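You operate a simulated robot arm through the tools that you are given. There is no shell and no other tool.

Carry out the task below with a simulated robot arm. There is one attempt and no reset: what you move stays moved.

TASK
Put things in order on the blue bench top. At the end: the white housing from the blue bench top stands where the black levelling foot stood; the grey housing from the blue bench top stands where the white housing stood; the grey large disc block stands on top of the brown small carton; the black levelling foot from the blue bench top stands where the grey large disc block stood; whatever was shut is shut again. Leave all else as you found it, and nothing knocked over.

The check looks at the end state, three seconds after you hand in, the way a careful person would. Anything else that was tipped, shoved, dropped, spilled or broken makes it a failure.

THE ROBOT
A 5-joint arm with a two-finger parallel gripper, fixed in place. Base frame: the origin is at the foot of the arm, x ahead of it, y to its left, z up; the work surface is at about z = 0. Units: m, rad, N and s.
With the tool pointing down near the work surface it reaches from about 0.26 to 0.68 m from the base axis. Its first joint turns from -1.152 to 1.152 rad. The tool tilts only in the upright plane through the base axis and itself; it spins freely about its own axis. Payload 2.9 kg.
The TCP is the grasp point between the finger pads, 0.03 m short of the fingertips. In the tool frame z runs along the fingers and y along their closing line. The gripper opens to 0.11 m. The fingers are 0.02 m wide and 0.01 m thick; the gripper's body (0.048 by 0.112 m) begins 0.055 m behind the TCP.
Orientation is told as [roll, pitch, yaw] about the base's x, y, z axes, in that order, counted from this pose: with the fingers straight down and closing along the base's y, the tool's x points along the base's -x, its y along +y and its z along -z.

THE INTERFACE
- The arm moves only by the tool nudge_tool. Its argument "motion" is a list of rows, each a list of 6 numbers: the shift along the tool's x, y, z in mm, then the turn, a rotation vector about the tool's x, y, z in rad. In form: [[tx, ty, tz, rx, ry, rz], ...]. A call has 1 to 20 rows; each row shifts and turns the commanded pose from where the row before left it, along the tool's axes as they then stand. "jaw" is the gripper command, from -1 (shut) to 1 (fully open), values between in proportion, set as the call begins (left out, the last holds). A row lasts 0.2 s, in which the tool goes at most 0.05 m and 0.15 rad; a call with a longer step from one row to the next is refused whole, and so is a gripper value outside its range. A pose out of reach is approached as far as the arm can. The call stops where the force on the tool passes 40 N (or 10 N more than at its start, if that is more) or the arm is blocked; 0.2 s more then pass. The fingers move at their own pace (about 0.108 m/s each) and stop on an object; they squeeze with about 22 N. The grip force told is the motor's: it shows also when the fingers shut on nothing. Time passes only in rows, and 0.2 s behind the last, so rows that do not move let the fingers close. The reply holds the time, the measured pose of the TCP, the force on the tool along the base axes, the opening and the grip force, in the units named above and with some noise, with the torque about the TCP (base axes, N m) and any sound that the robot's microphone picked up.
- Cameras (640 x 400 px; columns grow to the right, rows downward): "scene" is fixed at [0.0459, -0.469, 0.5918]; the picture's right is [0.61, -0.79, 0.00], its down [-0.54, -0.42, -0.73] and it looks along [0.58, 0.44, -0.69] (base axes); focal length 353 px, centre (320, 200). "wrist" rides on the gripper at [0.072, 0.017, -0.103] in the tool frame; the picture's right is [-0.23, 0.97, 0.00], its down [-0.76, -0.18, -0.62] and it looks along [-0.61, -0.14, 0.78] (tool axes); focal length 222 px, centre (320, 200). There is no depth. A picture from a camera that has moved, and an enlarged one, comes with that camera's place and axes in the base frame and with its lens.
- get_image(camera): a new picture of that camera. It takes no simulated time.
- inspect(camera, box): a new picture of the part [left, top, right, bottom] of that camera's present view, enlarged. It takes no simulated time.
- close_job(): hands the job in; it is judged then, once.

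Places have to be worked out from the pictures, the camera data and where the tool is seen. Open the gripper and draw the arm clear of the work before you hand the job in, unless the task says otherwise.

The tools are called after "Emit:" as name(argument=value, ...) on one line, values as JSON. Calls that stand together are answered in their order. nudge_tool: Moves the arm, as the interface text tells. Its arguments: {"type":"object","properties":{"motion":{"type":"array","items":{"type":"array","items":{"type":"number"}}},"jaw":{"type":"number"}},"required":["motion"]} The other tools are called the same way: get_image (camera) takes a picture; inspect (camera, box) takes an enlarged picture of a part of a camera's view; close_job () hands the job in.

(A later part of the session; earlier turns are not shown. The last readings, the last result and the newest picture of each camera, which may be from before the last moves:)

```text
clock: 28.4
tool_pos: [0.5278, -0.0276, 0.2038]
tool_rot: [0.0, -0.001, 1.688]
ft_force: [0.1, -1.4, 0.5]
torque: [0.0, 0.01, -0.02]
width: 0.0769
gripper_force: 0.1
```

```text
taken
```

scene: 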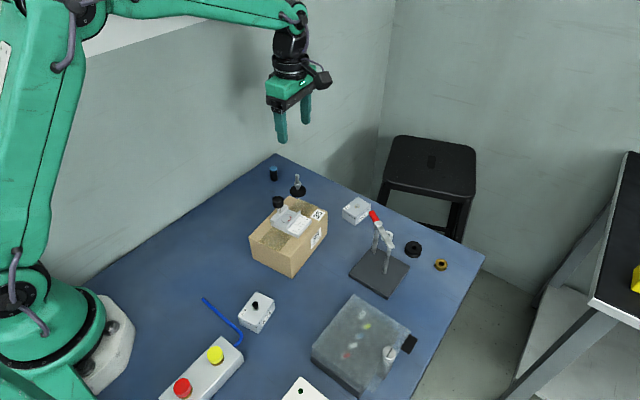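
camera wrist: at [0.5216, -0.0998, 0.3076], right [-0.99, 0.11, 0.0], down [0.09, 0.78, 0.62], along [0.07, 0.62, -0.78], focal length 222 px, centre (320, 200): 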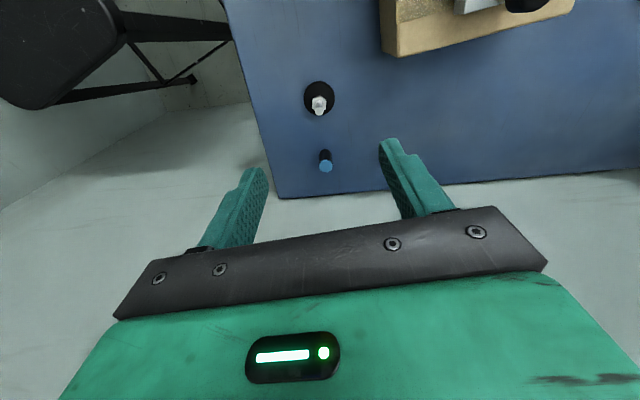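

The block is on the carton and the foot is in view. I enlarge the foot to refine its place, and the block to confirm it stands well.

Emit:
inspect(camera="wrist", box=[280, 70, 360, 190])

Emit:
inspect(camera="scene", box=[235, 160, 339, 286])

```text
3.33 times, centred on (320, 130) of wrist
camera zoom: at [0.5216, -0.0998, 0.3076], right [-0.99, 0.11, 0.0], down [0.09, 0.78, 0.62], along [0.07, 0.62, -0.78], focal length 740 px, centre (320, 433)
```

zoom: 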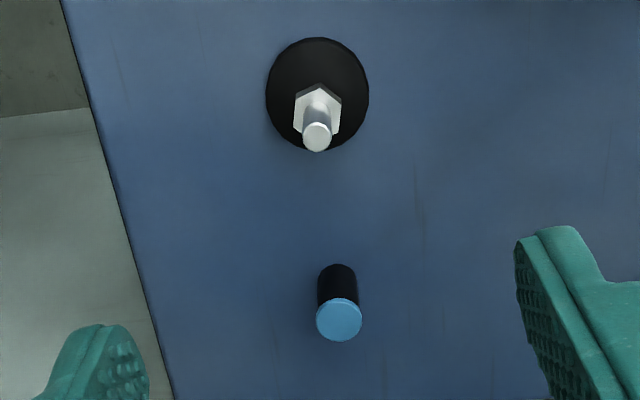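

```text
3.17 times, centred on (287, 223) of scene
camera zoom: at [0.046, -0.469, 0.5918], right [0.61, -0.79, 0.0], down [-0.54, -0.42, -0.73], along [0.58, 0.44, -0.69], focal length 1122 px, centre (425, 127)
```

zoom: 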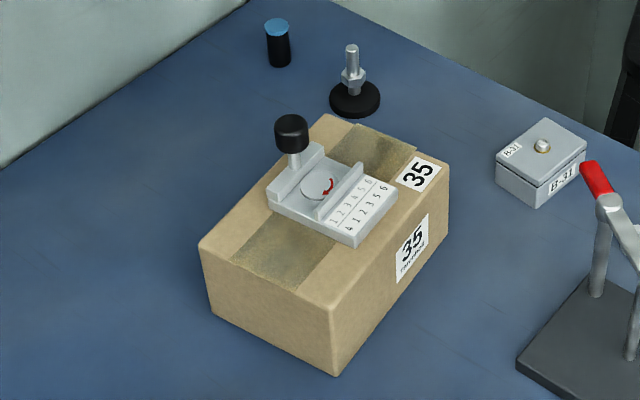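

The block stands well on the carton. The foot's disc is at (0.531, -0.0245), 39 mm wide, stud top at z≈0.057; I centre on it and descend to grip the disc.

Emit:
nudge_tool(motion=[[-2.6, -3.5, 0, 0, 0, 0], [0, 0, 35, 0, 0, 0], [0, 0, 35, 0, 0, 0], [0, 0, 35, 0, 0, 0], [0, 0, 25, 0, 0, 0], [0, 0, 0, 0, 0, 0]])

Emit:
get_image(camera="wrist")

Emit:
inspect(camera="scene", box=[235, 120, 363, 200])

```text
clock: 29.8
tool_pos: [0.5307, -0.0264, 0.072]
tool_rot: [0.001, -0.001, 1.687]
ft_force: [0.2, -0.4, 0.1]
torque: [-0.02, -0.01, 0.0]
width: 0.0768
gripper_force: 0.1
```

```text
taken
camera wrist: at [0.524, -0.0989, 0.1773], right [-0.99, 0.11, 0.0], down [0.09, 0.78, 0.62], along [0.07, 0.62, -0.78], focal length 222 px, centre (320, 200)
```

wrist: 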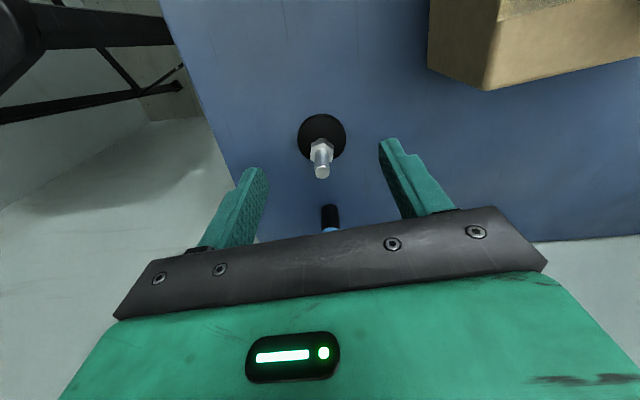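

```text
5.00 times, centred on (299, 160) of scene
camera zoom: at [0.0459, -0.469, 0.5918], right [0.61, -0.79, 0.0], down [-0.54, -0.42, -0.73], along [0.58, 0.44, -0.69], focal length 1767 px, centre (425, 400)
```

zoom: 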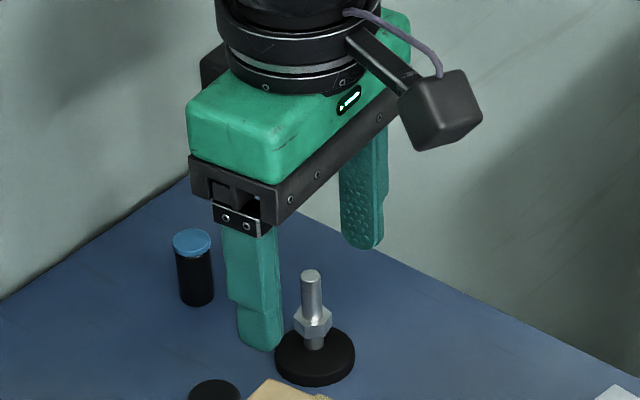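

The foot is centred between the fingers, with the canister clear. I descend the remaining 40 mm and close on the disc.

Emit:
nudge_tool(motion=[[0, 0, 20, 0, 0, 0], [0, 0, 14, 0, 0, 0], [0, 0, 6.5, 0, 0, 0], [0, 0, 0, 0, 0, 0]])

Emit:
nudge_tool(motion=[[0, 0, 0, 0, 0, 0], [0, 0, 0, 0, 0, 0], [0, 0, 0, 0, 0, 0], [0, 0, 0, 0, 0, 0]], jaw=-1)

Emit:
get_image(camera="wrist")

Emit:
inspect(camera="scene", box=[235, 120, 363, 200])

```text
clock: 30.8
tool_pos: [0.5315, -0.0253, 0.0345]
tool_rot: [-0.001, 0.0, 1.688]
ft_force: [0.2, -0.8, -0.4]
torque: [-0.01, -0.03, -0.01]
width: 0.0771
gripper_force: 0.1
```

```text
clock: 31.8
tool_pos: [0.5324, -0.0249, 0.0358]
tool_rot: [0.0, 0.001, 1.687]
ft_force: [-0.7, 1.1, -0.3]
torque: [0.0, 0.01, -0.03]
width: 0.0377
gripper_force: 22.4
```

```text
taken
camera wrist: at [0.5248, -0.0987, 0.1384], right [-0.99, 0.11, 0.0], down [0.09, 0.78, 0.62], along [0.07, 0.62, -0.78], focal length 222 px, centre (320, 200)
```

wrist: 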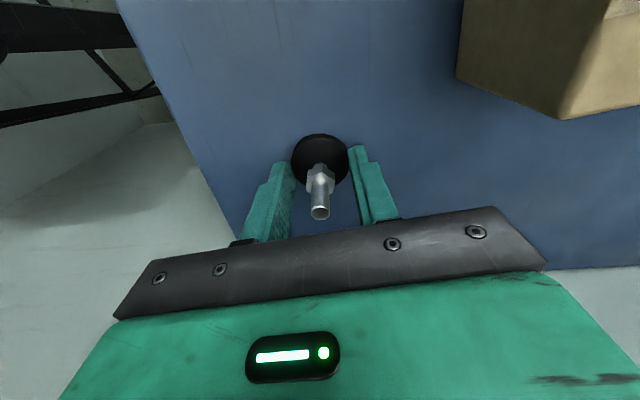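

```text
5.00 times, centred on (299, 160) of scene
camera zoom: at [0.0459, -0.469, 0.5918], right [0.61, -0.79, 0.0], down [-0.54, -0.42, -0.73], along [0.58, 0.44, -0.69], focal length 1767 px, centre (425, 400)
```

zoom: 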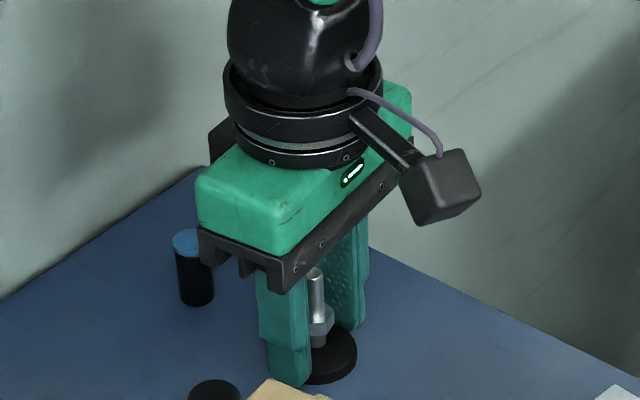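

The gripper holds the disc at 37.7 mm. I enlarge to see where exactly the disc sits between the fingers.

Emit:
inspect(camera="wrist", box=[260, 120, 380, 230])

```text
3.64 times, centred on (320, 175) of wrist
camera zoom: at [0.5248, -0.0987, 0.1384], right [-0.99, 0.11, 0.0], down [0.09, 0.78, 0.62], along [0.07, 0.62, -0.78], focal length 808 px, centre (320, 291)
```

zoom: 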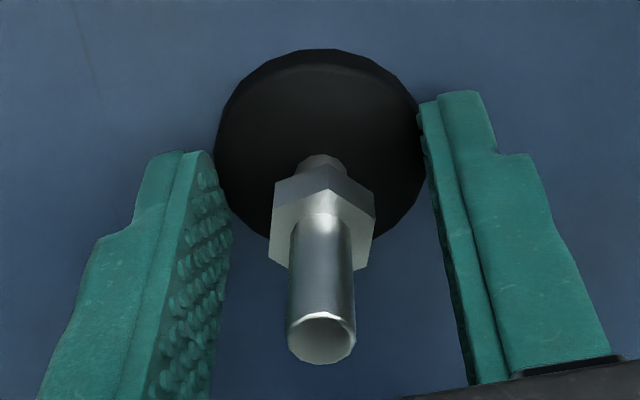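

The disc is held squarely, its centre about 2.5 mm toward -y of the TCP. I lift 35 mm and check that the foot hangs straight.

Emit:
nudge_tool(motion=[[0, 0, -5, 0, 0, 0], [0, 0, -10, 0, 0, 0], [0, 0, -20, 0, 0, 0], [0, 0, 0, 0, 0, 0]])

Emit:
get_image(camera="wrist")

Emit:
inspect(camera="scene", box=[235, 120, 363, 200])

```text
clock: 32.8
tool_pos: [0.5322, -0.0247, 0.069]
tool_rot: [0.002, 0.0, 1.687]
ft_force: [-0.5, -0.4, -0.4]
torque: [-0.03, 0.0, 0.01]
width: 0.0376
gripper_force: 21.9
```

```text
taken
camera wrist: at [0.5247, -0.0982, 0.1734], right [-0.99, 0.11, 0.0], down [0.09, 0.78, 0.62], along [0.07, 0.62, -0.78], focal length 222 px, centre (320, 200)
```

wrist: 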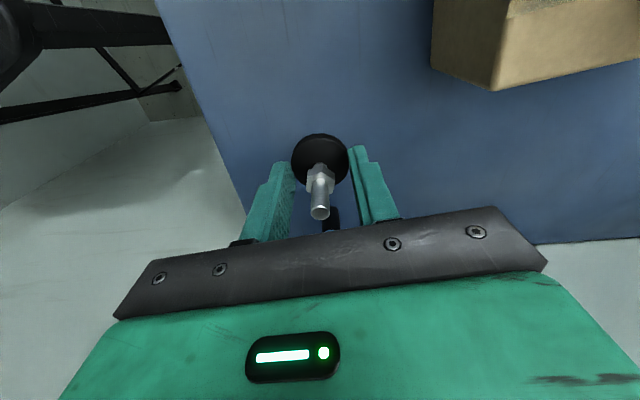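

```text
5.00 times, centred on (299, 160) of scene
camera zoom: at [0.0459, -0.469, 0.5918], right [0.61, -0.79, 0.0], down [-0.54, -0.42, -0.73], along [0.58, 0.44, -0.69], focal length 1767 px, centre (425, 400)
```

zoom: 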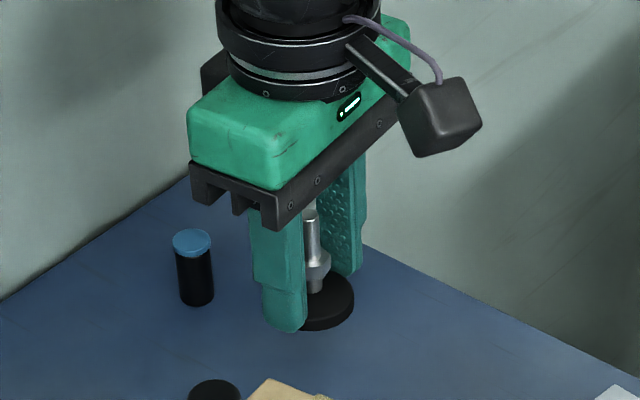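

The foot hangs straight and steady. I lift further to z≈0.13, carry it over to the block's old place at (0.412, 0.0555), and stop high above it.

Emit:
nudge_tool(motion=[[0, 0, -30, 0, 0, 0], [0, 0, -30, 0, 0, 0], [-16, 18, 0, 0, 0, 0], [-24, 27.3, 0, 0, 0, 0], [-24, 27.3, 0, 0, 0, 0], [-20, 22.7, 0, 0, 0, 0], [-12.5, 14.5, 0, 0, 0, 0], [0, 0, 0, 0, 0, 0]])

Emit:
get_image(camera="wrist")

Emit:
get_image(camera="scene")

```text
clock: 34.6
tool_pos: [0.412, 0.0572, 0.1289]
tool_rot: [-0.001, 0.0, 1.689]
ft_force: [-0.4, 0.7, -0.3]
torque: [0.02, -0.02, 0.02]
width: 0.0373
gripper_force: 22.0
```

```text
taken
camera wrist: at [0.4051, -0.016, 0.2328], right [-0.99, 0.11, 0.0], down [0.09, 0.78, 0.62], along [0.07, 0.62, -0.78], focal length 222 px, centre (320, 200)
```

wrist: 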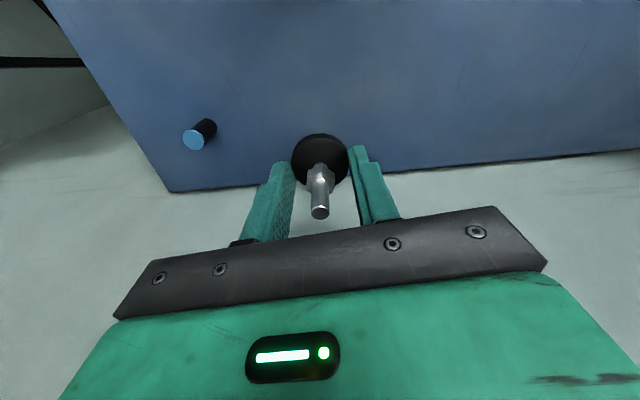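

```text
taken
```

scene: 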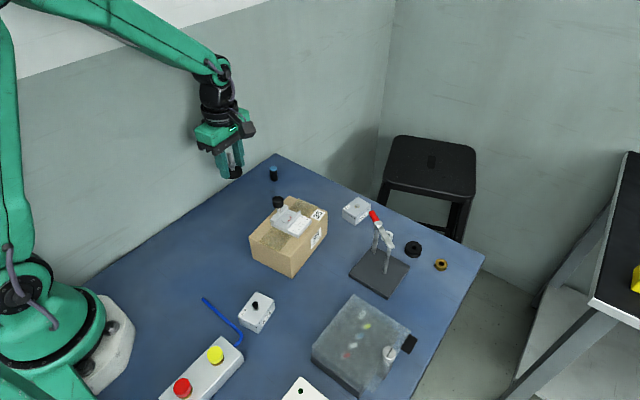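

I am over the target at (0.412, 0.057). I lower to about 3 mm above the bench, then step down.

Emit:
nudge_tool(motion=[[0, 0, 30, 0, 0, 0], [0, 0, 30, 0, 0, 0], [0, 0, 20, 0, 0, 0], [0, 0, 12, 0, 0, 0], [0, 0, 0, 0, 0, 0]])

Emit:
nudge_tool(motion=[[0, 0, 1, 0, 0, 0], [0, 0, 0, 0, 0, 0], [0, 0, 0, 0, 0, 0]])

Emit:
nudge_tool(motion=[[0, 0, 1, 0, 0, 0], [0, 0, 0, 0, 0, 0], [0, 0, 0, 0, 0, 0]])

```text
clock: 35.8
tool_pos: [0.4115, 0.0575, 0.037]
tool_rot: [0.0, 0.0, 1.688]
ft_force: [0.1, 0.4, -0.6]
torque: [0.01, 0.0, -0.01]
width: 0.0372
gripper_force: 22.2
```

```text
clock: 36.6
tool_pos: [0.4124, 0.0575, 0.0378]
tool_rot: [-0.001, 0.0, 1.688]
ft_force: [-0.1, 0.2, -1.1]
torque: [0.0, 0.02, 0.03]
width: 0.0373
gripper_force: 21.8
```

```text
clock: 37.4
tool_pos: [0.4108, 0.058, 0.0364]
tool_rot: [0.0, -0.001, 1.689]
ft_force: [-0.5, 1.3, -0.9]
torque: [-0.01, -0.02, 0.02]
width: 0.0372
gripper_force: 22.1
```

No contact yet; a further 1 mm step, then another.

Emit:
nudge_tool(motion=[[0, 0, 1, 0, 0, 0], [0, 0, 0, 0, 0, 0], [0, 0, 0, 0, 0, 0]])

Emit:
inspect(camera="scene", box=[190, 110, 290, 230])

```text
clock: 38.2
tool_pos: [0.4113, 0.0594, 0.0355]
tool_rot: [0.001, 0.0, 1.688]
ft_force: [-0.2, 0.6, 0.3]
torque: [0.01, 0.0, 0.01]
width: 0.0372
gripper_force: 22.2
```

```text
3.33 times, centred on (240, 170) of scene
camera zoom: at [0.0459, -0.469, 0.5918], right [0.61, -0.79, 0.0], down [-0.54, -0.42, -0.73], along [0.58, 0.44, -0.69], focal length 1178 px, centre (587, 300)
```

zoom: 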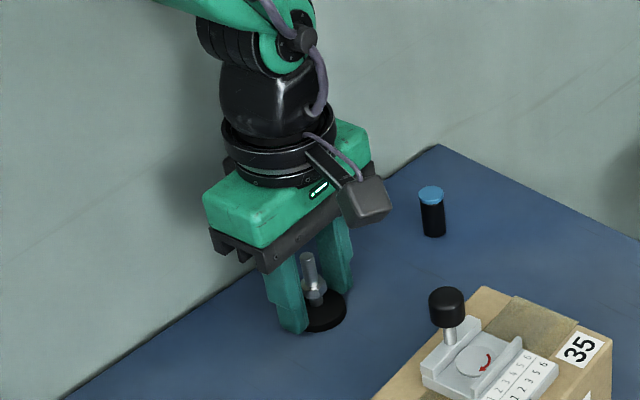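

I am back at the gripping height with the force just turning; a half-millimetre more to confirm contact.

Emit:
nudge_tool(motion=[[0, 0, 0.7, 0, 0, 0], [0, 0, 0, 0, 0, 0], [0, 0, 0, 0, 0, 0]])

```text
clock: 39.0
tool_pos: [0.411, 0.0578, 0.0352]
tool_rot: [-0.001, 0.0, 1.689]
ft_force: [-6.3, 0.8, 21.5]
torque: [0.07, 0.19, 0.03]
width: 0.0373
gripper_force: 21.9
```

Contact (about 21 N). I ease up 0.7 mm and open to about 75 mm.

Emit:
nudge_tool(motion=[[0, 0, -0.7, 0, 0, 0], [0, 0, 0, 0, 0, 0]])

Emit:
nudge_tool(motion=[[0, 0, 0, 0, 0, 0], [0, 0, 0, 0, 0, 0], [0, 0, 0, 0, 0, 0]], jaw=0.4)

Emit:
get_image(camera="wrist")

Emit:
inspect(camera="scene", box=[190, 110, 290, 230])

```text
clock: 39.6
tool_pos: [0.4128, 0.0567, 0.0347]
tool_rot: [0.0, -0.001, 1.686]
ft_force: [1.3, 1.3, 2.0]
torque: [0.04, -0.12, -0.05]
width: 0.0372
gripper_force: 22.0
```

```text
clock: 40.4
tool_pos: [0.4111, 0.056, 0.0352]
tool_rot: [0.001, -0.001, 1.689]
ft_force: [0.6, -0.2, 0.3]
torque: [0.0, -0.02, -0.01]
width: 0.0768
gripper_force: 0.0
```

```text
taken
camera wrist: at [0.404, -0.0156, 0.1391], right [-0.99, 0.11, 0.0], down [0.09, 0.78, 0.62], along [0.07, 0.62, -0.78], focal length 222 px, centre (320, 200)
```

wrist: 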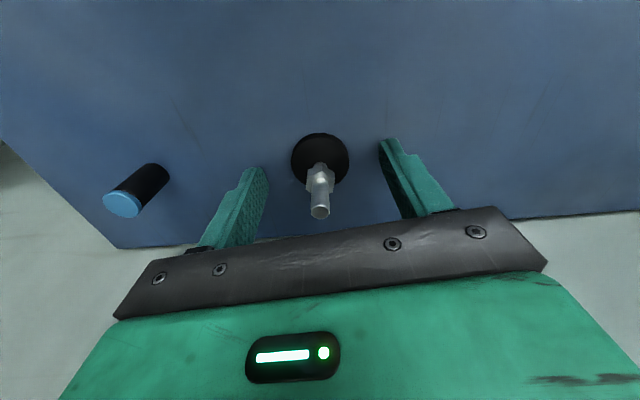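

```text
3.33 times, centred on (240, 170) of scene
camera zoom: at [0.0459, -0.469, 0.5918], right [0.61, -0.79, 0.0], down [-0.54, -0.42, -0.73], along [0.58, 0.44, -0.69], focal length 1178 px, centre (587, 300)
```

zoom: 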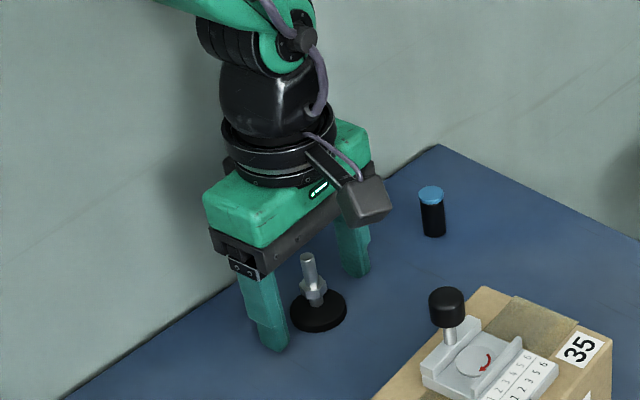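

The foot stands on its own at the block's old place. I lift straight up to z≈0.2 and travel to the white housing near (0.235, -0.182).

Emit:
nudge_tool(motion=[[0, 0, -15, 0, 0, 0], [0, 0, -30, 0, 0, 0], [0, 0, -40, 0, 0, 0], [0, 0, -40, 0, 0, 0], [0, 0, -40, 0, 0, 0], [27, 25.2, 0, 0, 0, 0], [27, 25.2, 0, 0, 0, 0], [27, 25.2, 0, 0, 0, 0], [27, 25.2, 0, 0, 0, 0], [27, 25.2, 0, 0, 0, 0], [27, 25.2, 0, 0, 0, 0], [27, 25.2, 0, 0, 0, 0], [27, 25.2, 0, 0, 0, 0], [0, 0, 0, 0, 0, 0]])

Emit:
get_image(camera="wrist")

Emit:
get_image(camera="scene")

```text
clock: 43.4
tool_pos: [0.236, -0.1801, 0.1998]
tool_rot: [0.0, 0.001, 1.688]
ft_force: [-0.2, -0.6, 0.5]
torque: [-0.03, -0.03, 0.01]
width: 0.0772
gripper_force: 0.1
```

```text
taken
camera wrist: at [0.2296, -0.2536, 0.3036], right [-0.99, 0.11, 0.0], down [0.09, 0.78, 0.62], along [0.07, 0.62, -0.78], focal length 222 px, centre (320, 200)
```

wrist: 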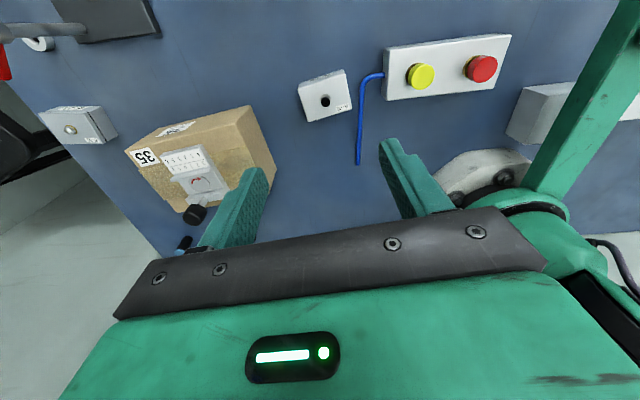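

```text
taken
```

scene: 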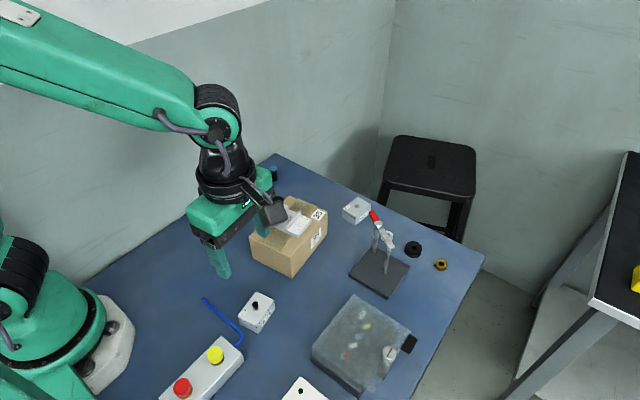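

I enlarge the white housing in this view, to fix its place and turn.

Emit:
inspect(camera="wrist", box=[280, 50, 400, 150])

Emit:
inspect(camera="scene", box=[225, 280, 289, 344])

```text
4.00 times, centred on (340, 100) of wrist
camera zoom: at [0.2296, -0.2536, 0.3036], right [-0.99, 0.11, 0.0], down [0.09, 0.78, 0.62], along [0.07, 0.62, -0.78], focal length 888 px, centre (240, 600)
```

zoom: 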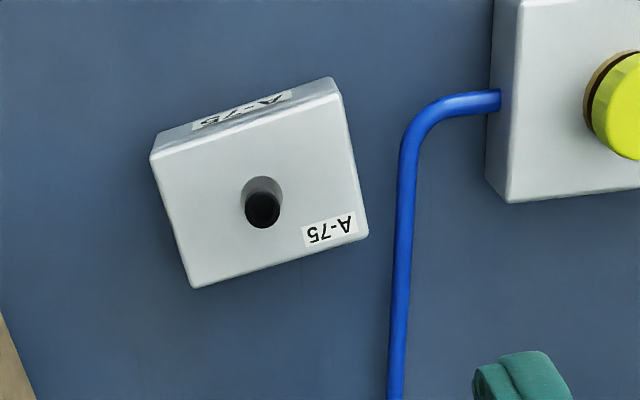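

```text
6.25 times, centred on (257, 312) of scene
camera zoom: at [0.0459, -0.469, 0.5918], right [0.61, -0.79, 0.0], down [-0.54, -0.42, -0.73], along [0.58, 0.44, -0.69], focal length 2208 px, centre (714, -500)
```

zoom: 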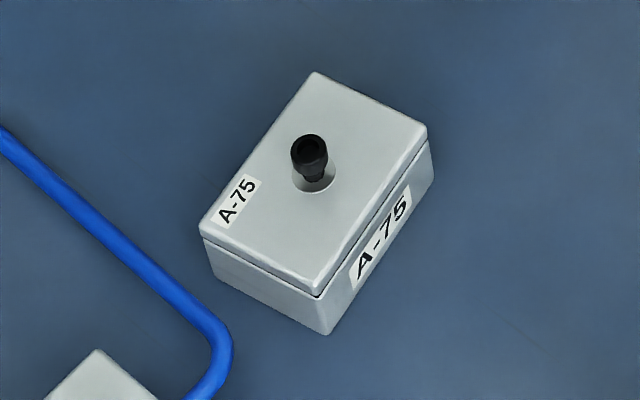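

The white housing measures 55 x 38 x 30 mm, centred at (0.231, -0.183), turned about 0.17 rad, with a lid seam near the top. I spin the tool so that it closes across the short side, with the camera on the far (+x) side.

Emit:
nudge_tool(motion=[[0, 0, 0, 0, 0, -0.1478], [0, 0, 0, 0, 0, -0.1478], [0, 0, 0, 0, 0, -0.1478], [0, 0, 0, 0, 0, -0.1478], [0, 0, 0, 0, 0, -0.1478], [0, 0, 0, 0, 0, -0.1478], [0, 0, 0, 0, 0, -0.1478], [0, 0, 0, 0, 0, -0.1478], [0, 0, 0, 0, 0, -0.1478], [0, 0, 0, 0, 0, -0.1478], [0, 0, 0, 0, 0, -0.1478], [-5.4, 2, 0, 0, 0, 0], [0, 0, 0, 0, 0, 0]])

Emit:
get_image(camera="wrist")

Emit:
get_image(camera="scene")

```text
clock: 45.9
tool_pos: [0.2779, 0.0812, 0.1996]
tool_rot: [-0.002, 0.0, -2.999]
ft_force: [-1.3, -14.5, 2.4]
torque: [1.26, -0.21, -0.14]
width: 0.0769
gripper_force: 0.1
out of reach, approached as far as the arm can: row 5, 6, 7, 8, 9, 10, 11
stopped in row 12: the force on the tool passed its limit at 80 N (the readings are from after the stop); the commanded pose is now the measured one
```

```text
taken
camera wrist: at [0.3537, 0.0757, 0.3037], right [-0.09, -1.0, 0.0], down [-0.78, 0.07, 0.62], along [-0.62, 0.05, -0.78], focal length 222 px, centre (320, 200)
```

wrist: 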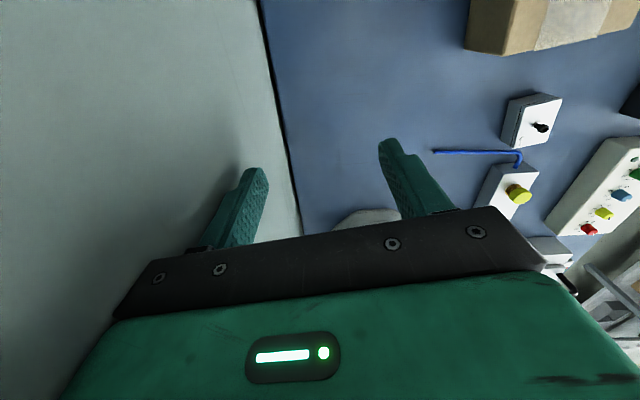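

```text
taken
```

scene: 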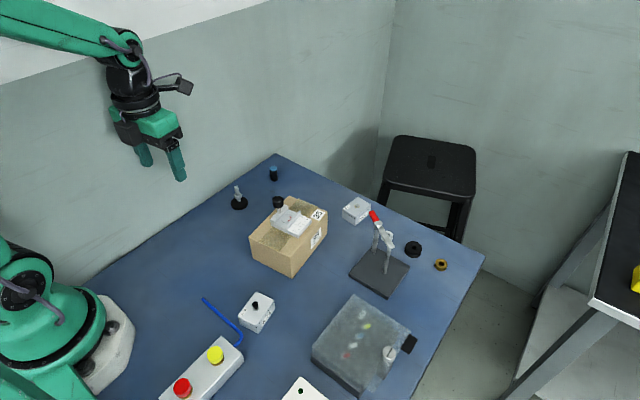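

The spin joint ran to its end (the yaw relative to the base turn is limited to about 3 rad), so the arm swung round and the gripper pressed on the wall; the pictures show nothing on the bench disturbed. I back away from the wall at this height, spinning the tool back at the same time.

Emit:
nudge_tool(motion=[[0, 10, 0, 0, 0, 0.06], [0, 15, 0, 0, 0, 0.1], [0, 20, 0, 0, 0, 0.12], [0, 20, 0, 0, 0, 0.14]])

Emit:
get_image(camera="scene")

Emit:
get_image(camera="wrist")

```text
clock: 46.9
tool_pos: [0.2781, 0.0181, 0.2011]
tool_rot: [-0.001, 0.001, 2.866]
ft_force: [-0.8, 0.3, 0.2]
torque: [-0.01, 0.01, -0.01]
width: 0.0771
gripper_force: 0.1
```

```text
taken
```

scene: 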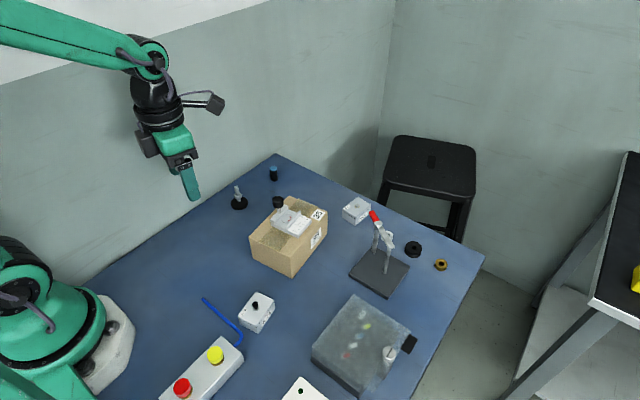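

```text
taken
camera wrist: at [0.3448, -0.0169, 0.3041], right [-0.48, -0.87, 0.0], down [-0.68, 0.38, 0.62], along [-0.55, 0.3, -0.78], focal length 222 px, centre (320, 200)
```

wrist: 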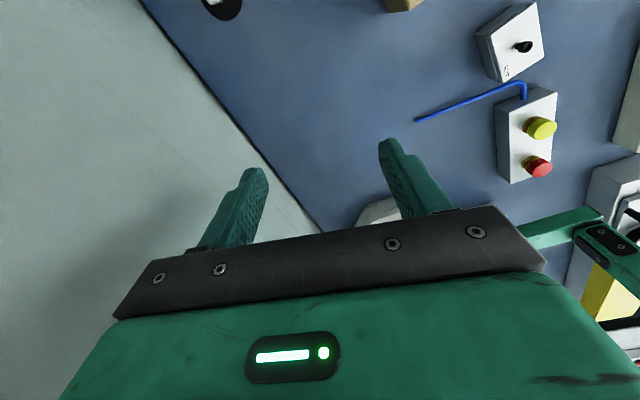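

Clear of the wall with no residual force and the bench undisturbed. I spin back to about 1.52 rad, then travel to above the white housing.

Emit:
nudge_tool(motion=[[0, 0, 0, 0, 0, 0.15], [0, 0, 0, 0, 0, 0.15], [0, 0, 0, 0, 0, 0.15], [0, 0, 0, 0, 0, 0.15], [0, 0, 0, 0, 0, 0.15], [0, 0, 0, 0, 0, 0.15], [0, 0, 0, 0, 0, 0.15], [0, 0, 0, 0, 0, 0.15], [0, 0, 0, 0, 0, 0.15], [33.9, 6, 0, 0, 0, 0], [33.9, 6, 0, 0, 0, 0], [33.9, 6, 0, 0, 0, 0], [33.9, 6, 0, 0, 0, 0], [33.9, 6, 0, 0, 0, 0], [33.9, 6, 0, 0, 0, 0], [0, 0, 0, 0, 0, 0]])

Emit:
get_image(camera="scene")

```text
clock: 50.3
tool_pos: [0.2307, -0.1843, 0.202]
tool_rot: [0.001, 0.0, 1.518]
ft_force: [-0.6, -0.3, -1.0]
torque: [0.02, 0.02, 0.0]
width: 0.0771
gripper_force: 0.2
```

```text
taken
```

scene: 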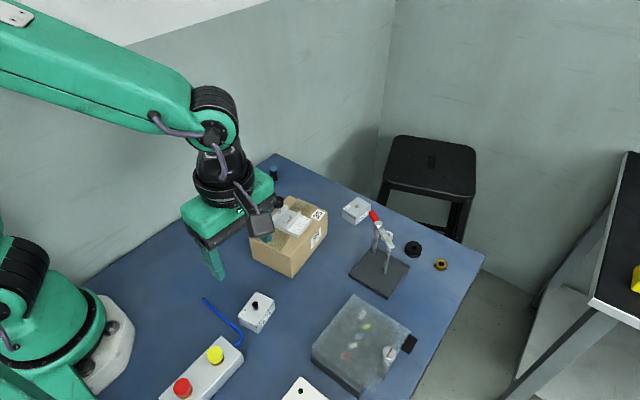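

I am above the white housing again; now I spin 1.346 rad down to yaw 0.172, so the fingers close across its short side.

Emit:
nudge_tool(motion=[[0, 0, 0, 0, 0, 0.1495], [0, 0, 0, 0, 0, 0.1495], [0, 0, 0, 0, 0, 0.1495], [0, 0, 0, 0, 0, 0.1495], [0, 0, 0, 0, 0, 0.1495], [0, 0, 0, 0, 0, 0.1495], [0, 0, 0, 0, 0, 0.1495], [0, 0, 0, 0, 0, 0.1495], [0, 0, 0, 0, 0, 0.1495], [0, 0, 0, 0, 0, 0]])

Emit:
get_image(camera="wrist")

Emit:
get_image(camera="scene")

```text
clock: 52.5
tool_pos: [0.2307, -0.1851, 0.1999]
tool_rot: [0.0, 0.002, 0.168]
ft_force: [-0.1, -0.3, 0.0]
torque: [0.01, -0.03, -0.02]
width: 0.0768
gripper_force: 0.0
```

```text
taken
camera wrist: at [0.1578, -0.1794, 0.3036], right [0.06, 1.0, 0.0], down [0.78, -0.05, 0.62], along [0.62, -0.04, -0.78], focal length 222 px, centre (320, 200)
```

wrist: 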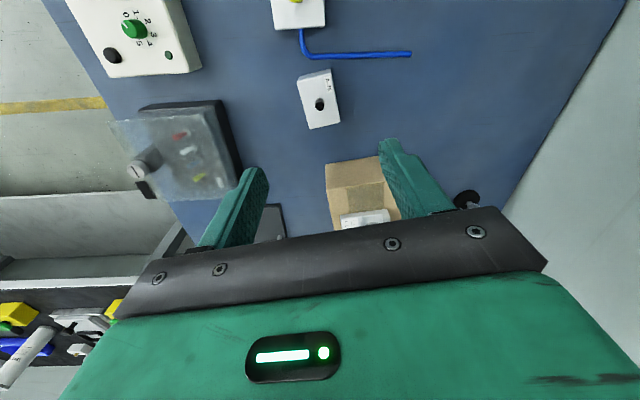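

```text
taken
```

scene: 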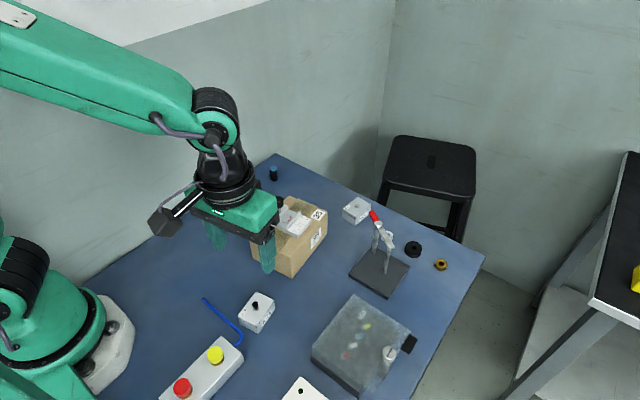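

I enlarge the housing in this view to fine-tune.

Emit:
inspect(camera="wrist", box=[270, 40, 390, 150])

```text
3.64 times, centred on (330, 95) of wrist
camera zoom: at [0.1578, -0.1794, 0.3036], right [0.06, 1.0, 0.0], down [0.78, -0.05, 0.62], along [0.62, -0.04, -0.78], focal length 808 px, centre (284, 582)
```

zoom: 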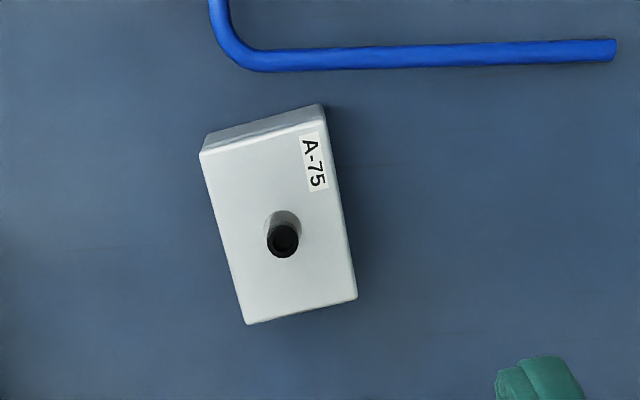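

The housing's centre is (0.232, -0.184), yaw 0.167, right under the gripper. I descend to z≈0.07 and check.

Emit:
nudge_tool(motion=[[-1, 0, 35, 0, 0, 0], [0, 0, 35, 0, 0, 0], [0, 0, 35, 0, 0, 0], [0, 0, 25, 0, 0, 0], [0, 0, 0, 0, 0, 0]])

Emit:
get_image(camera="wrist")

Emit:
get_image(camera="scene")

```text
clock: 53.7
tool_pos: [0.2332, -0.1847, 0.0682]
tool_rot: [0.0, 0.0, 0.172]
ft_force: [-1.4, 0.4, 0.2]
torque: [-0.01, -0.02, -0.01]
width: 0.0768
gripper_force: 0.1
```

```text
taken
camera wrist: at [0.1604, -0.1798, 0.1718], right [0.06, 1.0, 0.0], down [0.78, -0.05, 0.62], along [0.62, -0.04, -0.78], focal length 222 px, centre (320, 200)
```

wrist: 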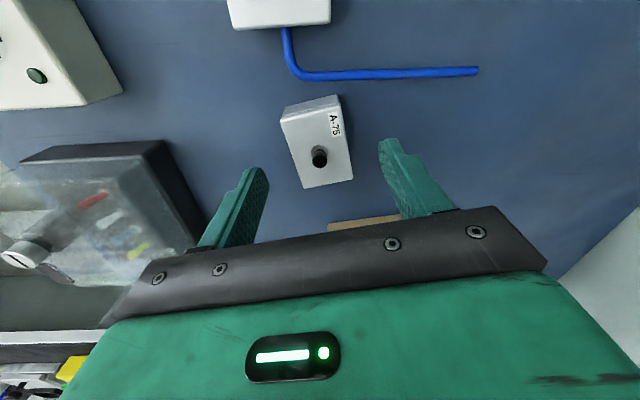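

```text
taken
```

scene: 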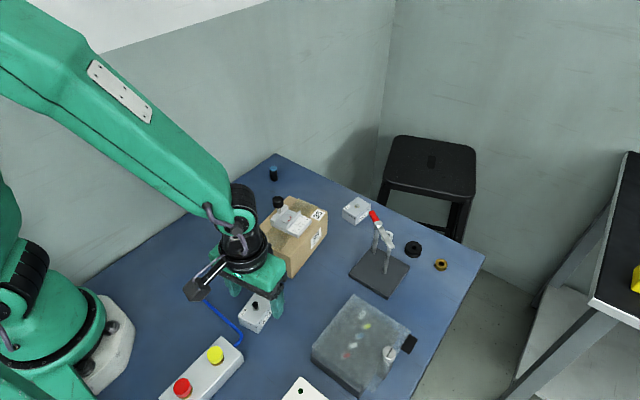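

The housing sits between the fingers. I go down the last 33 mm and close.

Emit:
nudge_tool(motion=[[0, 0, 18, 0, 0, 0], [0, 0, 10, 0, 0, 0], [0, 0, 5, 0, 0, 0], [0, 0, 0, 0, 0, 0]])

Emit:
get_image(camera="wrist")

Emit:
inspect(camera="scene", box=[200, 220, 320, 350])

```text
clock: 54.7
tool_pos: [0.234, -0.1851, 0.0362]
tool_rot: [-0.002, -0.001, 0.171]
ft_force: [-0.4, -0.7, 0.8]
torque: [0.0, 0.02, 0.01]
width: 0.0772
gripper_force: 0.1
```

```text
taken
camera wrist: at [0.1602, -0.1792, 0.1397], right [0.06, 1.0, 0.0], down [0.78, -0.05, 0.62], along [0.62, -0.04, -0.78], focal length 222 px, centre (320, 200)
```

wrist: 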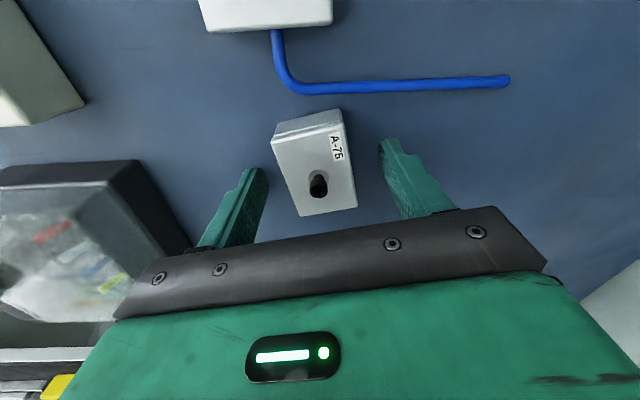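

```text
3.08 times, centred on (260, 285) of scene
camera zoom: at [0.0459, -0.469, 0.5918], right [0.61, -0.79, 0.0], down [-0.54, -0.42, -0.73], along [0.58, 0.44, -0.69], focal length 1087 px, centre (505, -62)
```

zoom: 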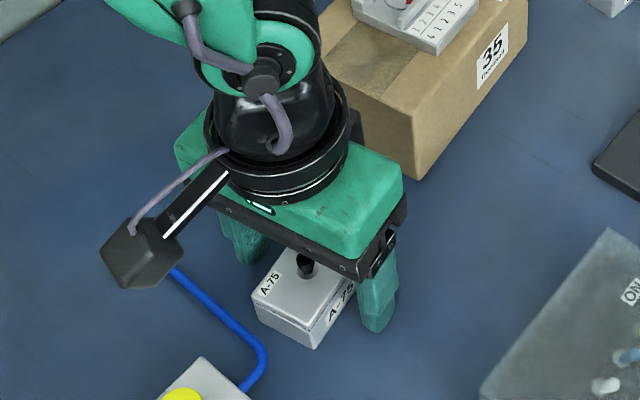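

I zoom in to see how the grip line falls on the housing before closing.

Emit:
inspect(camera="wrist", box=[240, 90, 400, 240])

```text
2.67 times, centred on (320, 165) of wrist
camera zoom: at [0.1602, -0.1792, 0.1397], right [0.06, 1.0, 0.0], down [0.78, -0.05, 0.62], along [0.62, -0.04, -0.78], focal length 592 px, centre (320, 293)
```

zoom: 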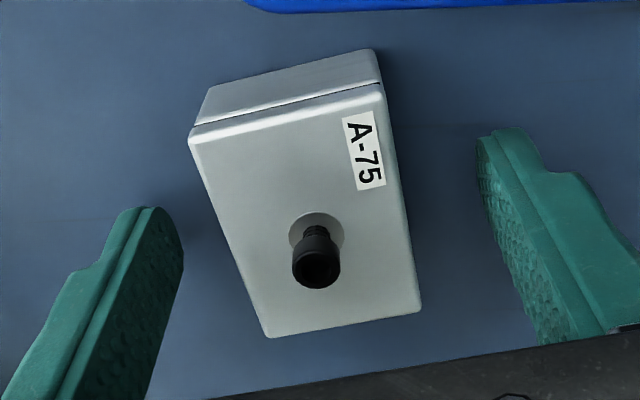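

The housing centre is about 3 mm toward the base from the grip line; I shift 3 mm and close.

Emit:
nudge_tool(motion=[[3, 0, 0, 0, 0, 0], [0, 0, 0, 0, 0, 0]])

Emit:
nudge_tool(motion=[[0, 0, 0, 0, 0, 0], [0, 0, 0, 0, 0, 0], [0, 0, 0, 0, 0, 0], [0, 0, 0, 0, 0, 0]], jaw=-1)

Emit:
inspect(camera="wrist", box=[240, 90, 400, 240])

```text
clock: 55.3
tool_pos: [0.2301, -0.1851, 0.0362]
tool_rot: [0.001, -0.001, 0.171]
ft_force: [0.5, -0.5, -0.7]
torque: [0.01, 0.02, 0.01]
width: 0.077
gripper_force: 0.1
```

```text
clock: 56.3
tool_pos: [0.2296, -0.1862, 0.0357]
tool_rot: [0.001, 0.0, 0.172]
ft_force: [0.3, 0.5, 0.8]
torque: [0.03, -0.01, -0.04]
width: 0.0395
gripper_force: 22.2
```

```text
2.67 times, centred on (320, 165) of wrist
camera zoom: at [0.1569, -0.1799, 0.1401], right [0.06, 1.0, 0.0], down [0.78, -0.05, 0.62], along [0.62, -0.04, -0.78], focal length 592 px, centre (320, 293)
```

zoom: 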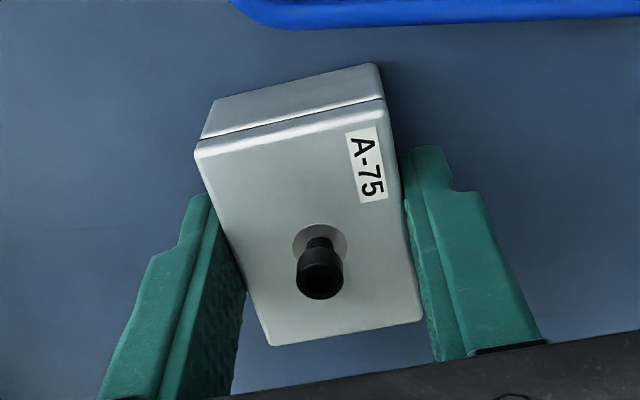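

It holds at 39.5 mm with the lid still shut. I lift 35 mm gently and check lid and body move together.

Emit:
nudge_tool(motion=[[0, 0, -5, 0, 0, 0], [0, 0, -10, 0, 0, 0], [0, 0, -20, 0, 0, 0], [0, 0, 0, 0, 0, 0]])

Emit:
get_image(camera="wrist")

Emit:
inspect(camera="scene", box=[200, 220, 320, 350])

```text
clock: 57.3
tool_pos: [0.2298, -0.1858, 0.0711]
tool_rot: [0.001, 0.001, 0.172]
ft_force: [-0.5, -0.5, -1.7]
torque: [0.01, 0.01, 0.01]
width: 0.0394
gripper_force: 22.1
```

```text
taken
camera wrist: at [0.1559, -0.1798, 0.1753], right [0.06, 1.0, 0.0], down [0.78, -0.05, 0.62], along [0.62, -0.04, -0.78], focal length 222 px, centre (320, 200)
```

wrist: 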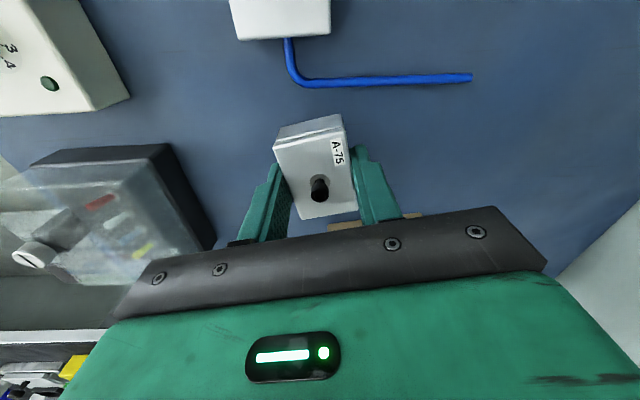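

```text
3.08 times, centred on (260, 285) of scene
camera zoom: at [0.0459, -0.469, 0.5918], right [0.61, -0.79, 0.0], down [-0.54, -0.42, -0.73], along [0.58, 0.44, -0.69], focal length 1087 px, centre (505, -62)
```

zoom: 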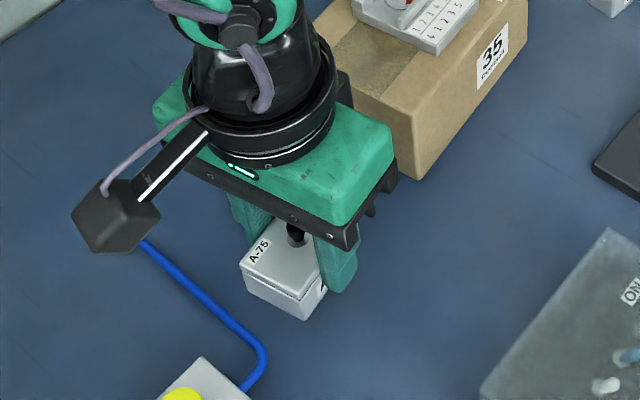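

Lid and body came up together. I raise to z≈0.22, above the block's knob, and carry the housing over to the foot's old place at (0.532, -0.027).

Emit:
nudge_tool(motion=[[0, 0, -30, 0, 0, 0], [0, 0, -40, 0, 0, 0], [0, 0, -40, 0, 0, 0], [0, 0, -39, 0, 0, 0], [-20, 6.4, 0, 0, 0, 0], [-36, 11.6, 0, 0, 0, 0], [-36, 11.6, 0, 0, 0, 0], [-36, 11.6, 0, 0, 0, 0], [-36, 11.6, 0, 0, 0, 0], [-36, 11.6, 0, 0, 0, 0], [-36, 11.6, 0, 0, 0, 0], [-36, 11.6, 0, 0, 0, 0], [-33, 10.6, 0, 0, 0, 0], [-19.9, 6.5, 0, 0, 0, 0], [0, 0, 0, 0, 0, 0]])

Emit:
get_image(camera="wrist")

Emit:
get_image(camera="scene")

```text
clock: 60.5
tool_pos: [0.5307, -0.0257, 0.2201]
tool_rot: [-0.002, -0.001, 0.171]
ft_force: [0.6, 0.4, -1.6]
torque: [-0.02, -0.03, 0.03]
width: 0.0393
gripper_force: 22.3
```

```text
taken
camera wrist: at [0.4588, -0.0202, 0.3245], right [0.06, 1.0, 0.0], down [0.78, -0.05, 0.62], along [0.62, -0.04, -0.78], focal length 222 px, centre (320, 200)
```

wrist: 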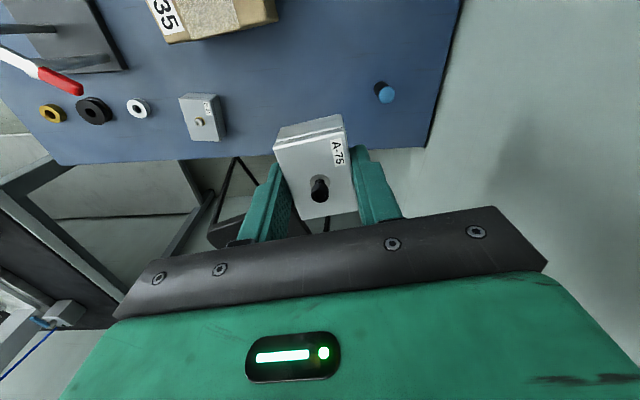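

```text
taken
```

scene: 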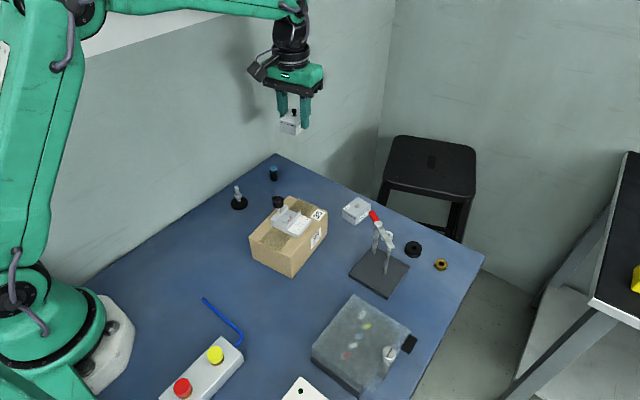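

The target is clear and the canister stands at (0.53, 0.053), well to the side. I lower to about 5 mm above the bench.

Emit:
nudge_tool(motion=[[-1, -0.8, 35, 0, 0, 0], [0, 0, 40, 0, 0, 0], [0, 0, 40, 0, 0, 0], [0, 0, 35, 0, 0, 0], [0, 0, 20, 0, 0, 0], [0, 0, 9, 0, 0, 0], [0, 0, 0, 0, 0, 0]])

Emit:
get_image(camera="wrist")

Emit:
inspect(camera="scene", box=[235, 110, 363, 220])

```text
clock: 62.1
tool_pos: [0.5314, -0.0252, 0.0418]
tool_rot: [0.0, -0.001, 0.171]
ft_force: [0.1, -0.9, -0.5]
torque: [0.01, 0.01, 0.01]
width: 0.0395
gripper_force: 22.5
```

```text
taken
camera wrist: at [0.4589, -0.0198, 0.1458], right [0.06, 1.0, 0.0], down [0.78, -0.05, 0.62], along [0.62, -0.04, -0.78], focal length 222 px, centre (320, 200)
```

wrist: 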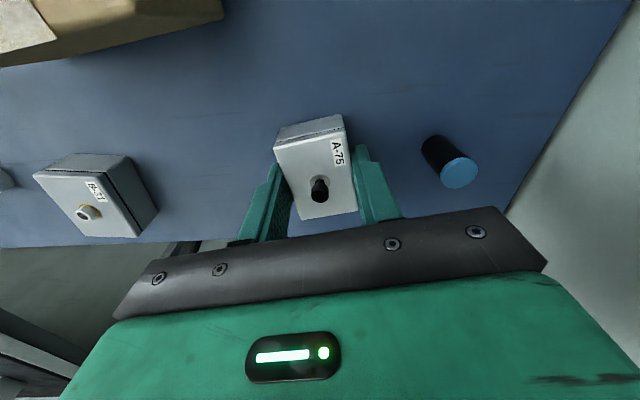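

```text
3.64 times, centred on (299, 165) of scene
camera zoom: at [0.0459, -0.469, 0.5918], right [0.61, -0.79, 0.0], down [-0.54, -0.42, -0.73], along [0.58, 0.44, -0.69], focal length 1285 px, centre (396, 327)
```

zoom: 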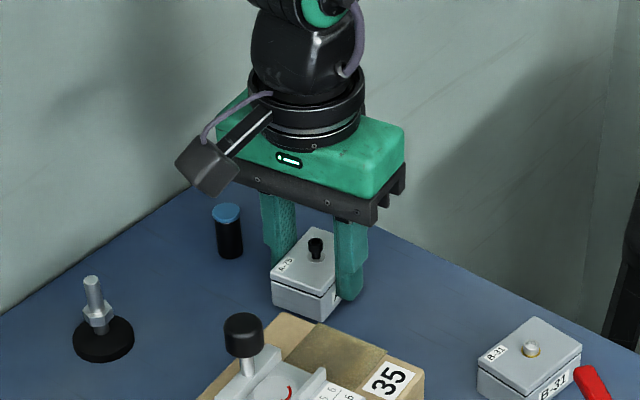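

Canister and carton are clear. I step down 3 mm, then 1 mm at a time.

Emit:
nudge_tool(motion=[[0, 0, 2, 0, 0, 0], [0, 0, 1.5, 0, 0, 0], [0, 0, 0, 0, 0, 0], [0, 0, 0, 0, 0, 0]])

Emit:
nudge_tool(motion=[[0, 0, 1, 0, 0, 0], [0, 0, 0, 0, 0, 0], [0, 0, 0, 0, 0, 0]])

Emit:
nudge_tool(motion=[[0, 0, 0.8, 0, 0, 0], [0, 0, 0, 0, 0, 0], [0, 0, 0, 0, 0, 0]])

```text
clock: 63.1
tool_pos: [0.5322, -0.0262, 0.0379]
tool_rot: [0.001, 0.002, 0.171]
ft_force: [-0.2, -0.2, -1.1]
torque: [0.07, 0.01, -0.02]
width: 0.0394
gripper_force: 21.5
```

```text
clock: 63.9
tool_pos: [0.5322, -0.0267, 0.0373]
tool_rot: [0.001, 0.002, 0.171]
ft_force: [0.0, -0.4, -0.9]
torque: [0.01, -0.02, 0.02]
width: 0.0394
gripper_force: 22.2
```

```text
clock: 64.7
tool_pos: [0.5323, -0.0275, 0.0359]
tool_rot: [0.001, -0.001, 0.173]
ft_force: [0.6, -1.1, -1.9]
torque: [0.0, -0.01, 0.01]
width: 0.0395
gripper_force: 21.8
```

No contact yet; another step of 0.8 mm, twice.

Emit:
nudge_tool(motion=[[0, 0, 0.8, 0, 0, 0], [0, 0, 0, 0, 0, 0], [0, 0, 0, 0, 0, 0]])

```text
clock: 65.5
tool_pos: [0.5332, -0.0262, 0.0361]
tool_rot: [0.0, 0.001, 0.171]
ft_force: [-1.9, -0.1, 2.2]
torque: [-0.02, 0.07, -0.04]
width: 0.0394
gripper_force: 21.8
```

The force reversed sign (+2 N), so the housing touches the bench. I open to about 68 mm.

Emit:
nudge_tool(motion=[[0, 0, 0, 0, 0, 0], [0, 0, 0, 0, 0, 0], [0, 0, 0, 0, 0, 0]], jaw=0.25)

Emit:
get_image(camera="wrist")

Emit:
inspect(camera="scene", box=[235, 110, 363, 220])

```text
clock: 66.3
tool_pos: [0.5326, -0.0264, 0.0355]
tool_rot: [0.001, 0.0, 0.171]
ft_force: [0.6, -0.8, 0.5]
torque: [-0.02, -0.02, 0.0]
width: 0.0685
gripper_force: 0.1
```

```text
taken
camera wrist: at [0.4595, -0.021, 0.1398], right [0.06, 1.0, 0.0], down [0.78, -0.05, 0.62], along [0.62, -0.04, -0.78], focal length 222 px, centre (320, 200)
```

wrist: 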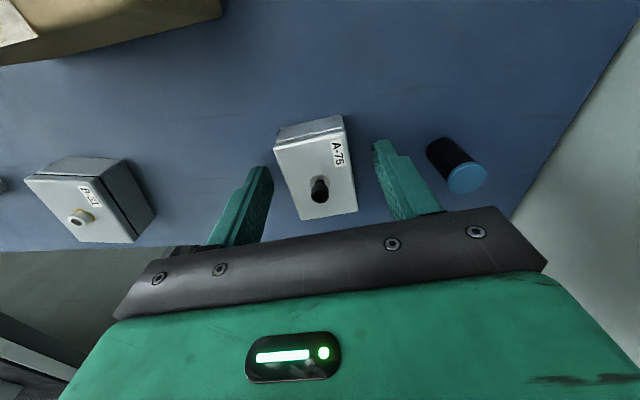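

```text
3.64 times, centred on (299, 165) of scene
camera zoom: at [0.0459, -0.469, 0.5918], right [0.61, -0.79, 0.0], down [-0.54, -0.42, -0.73], along [0.58, 0.44, -0.69], focal length 1285 px, centre (396, 327)
```

zoom: 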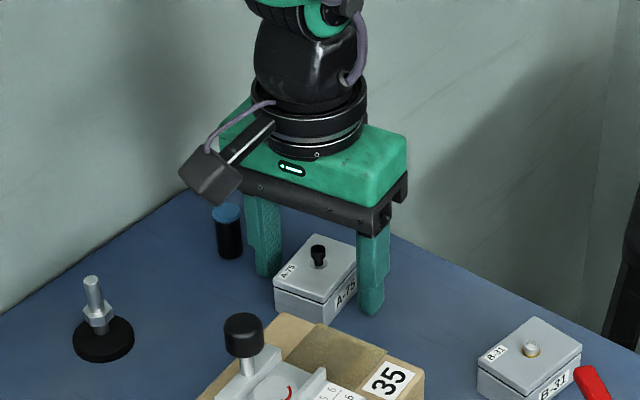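

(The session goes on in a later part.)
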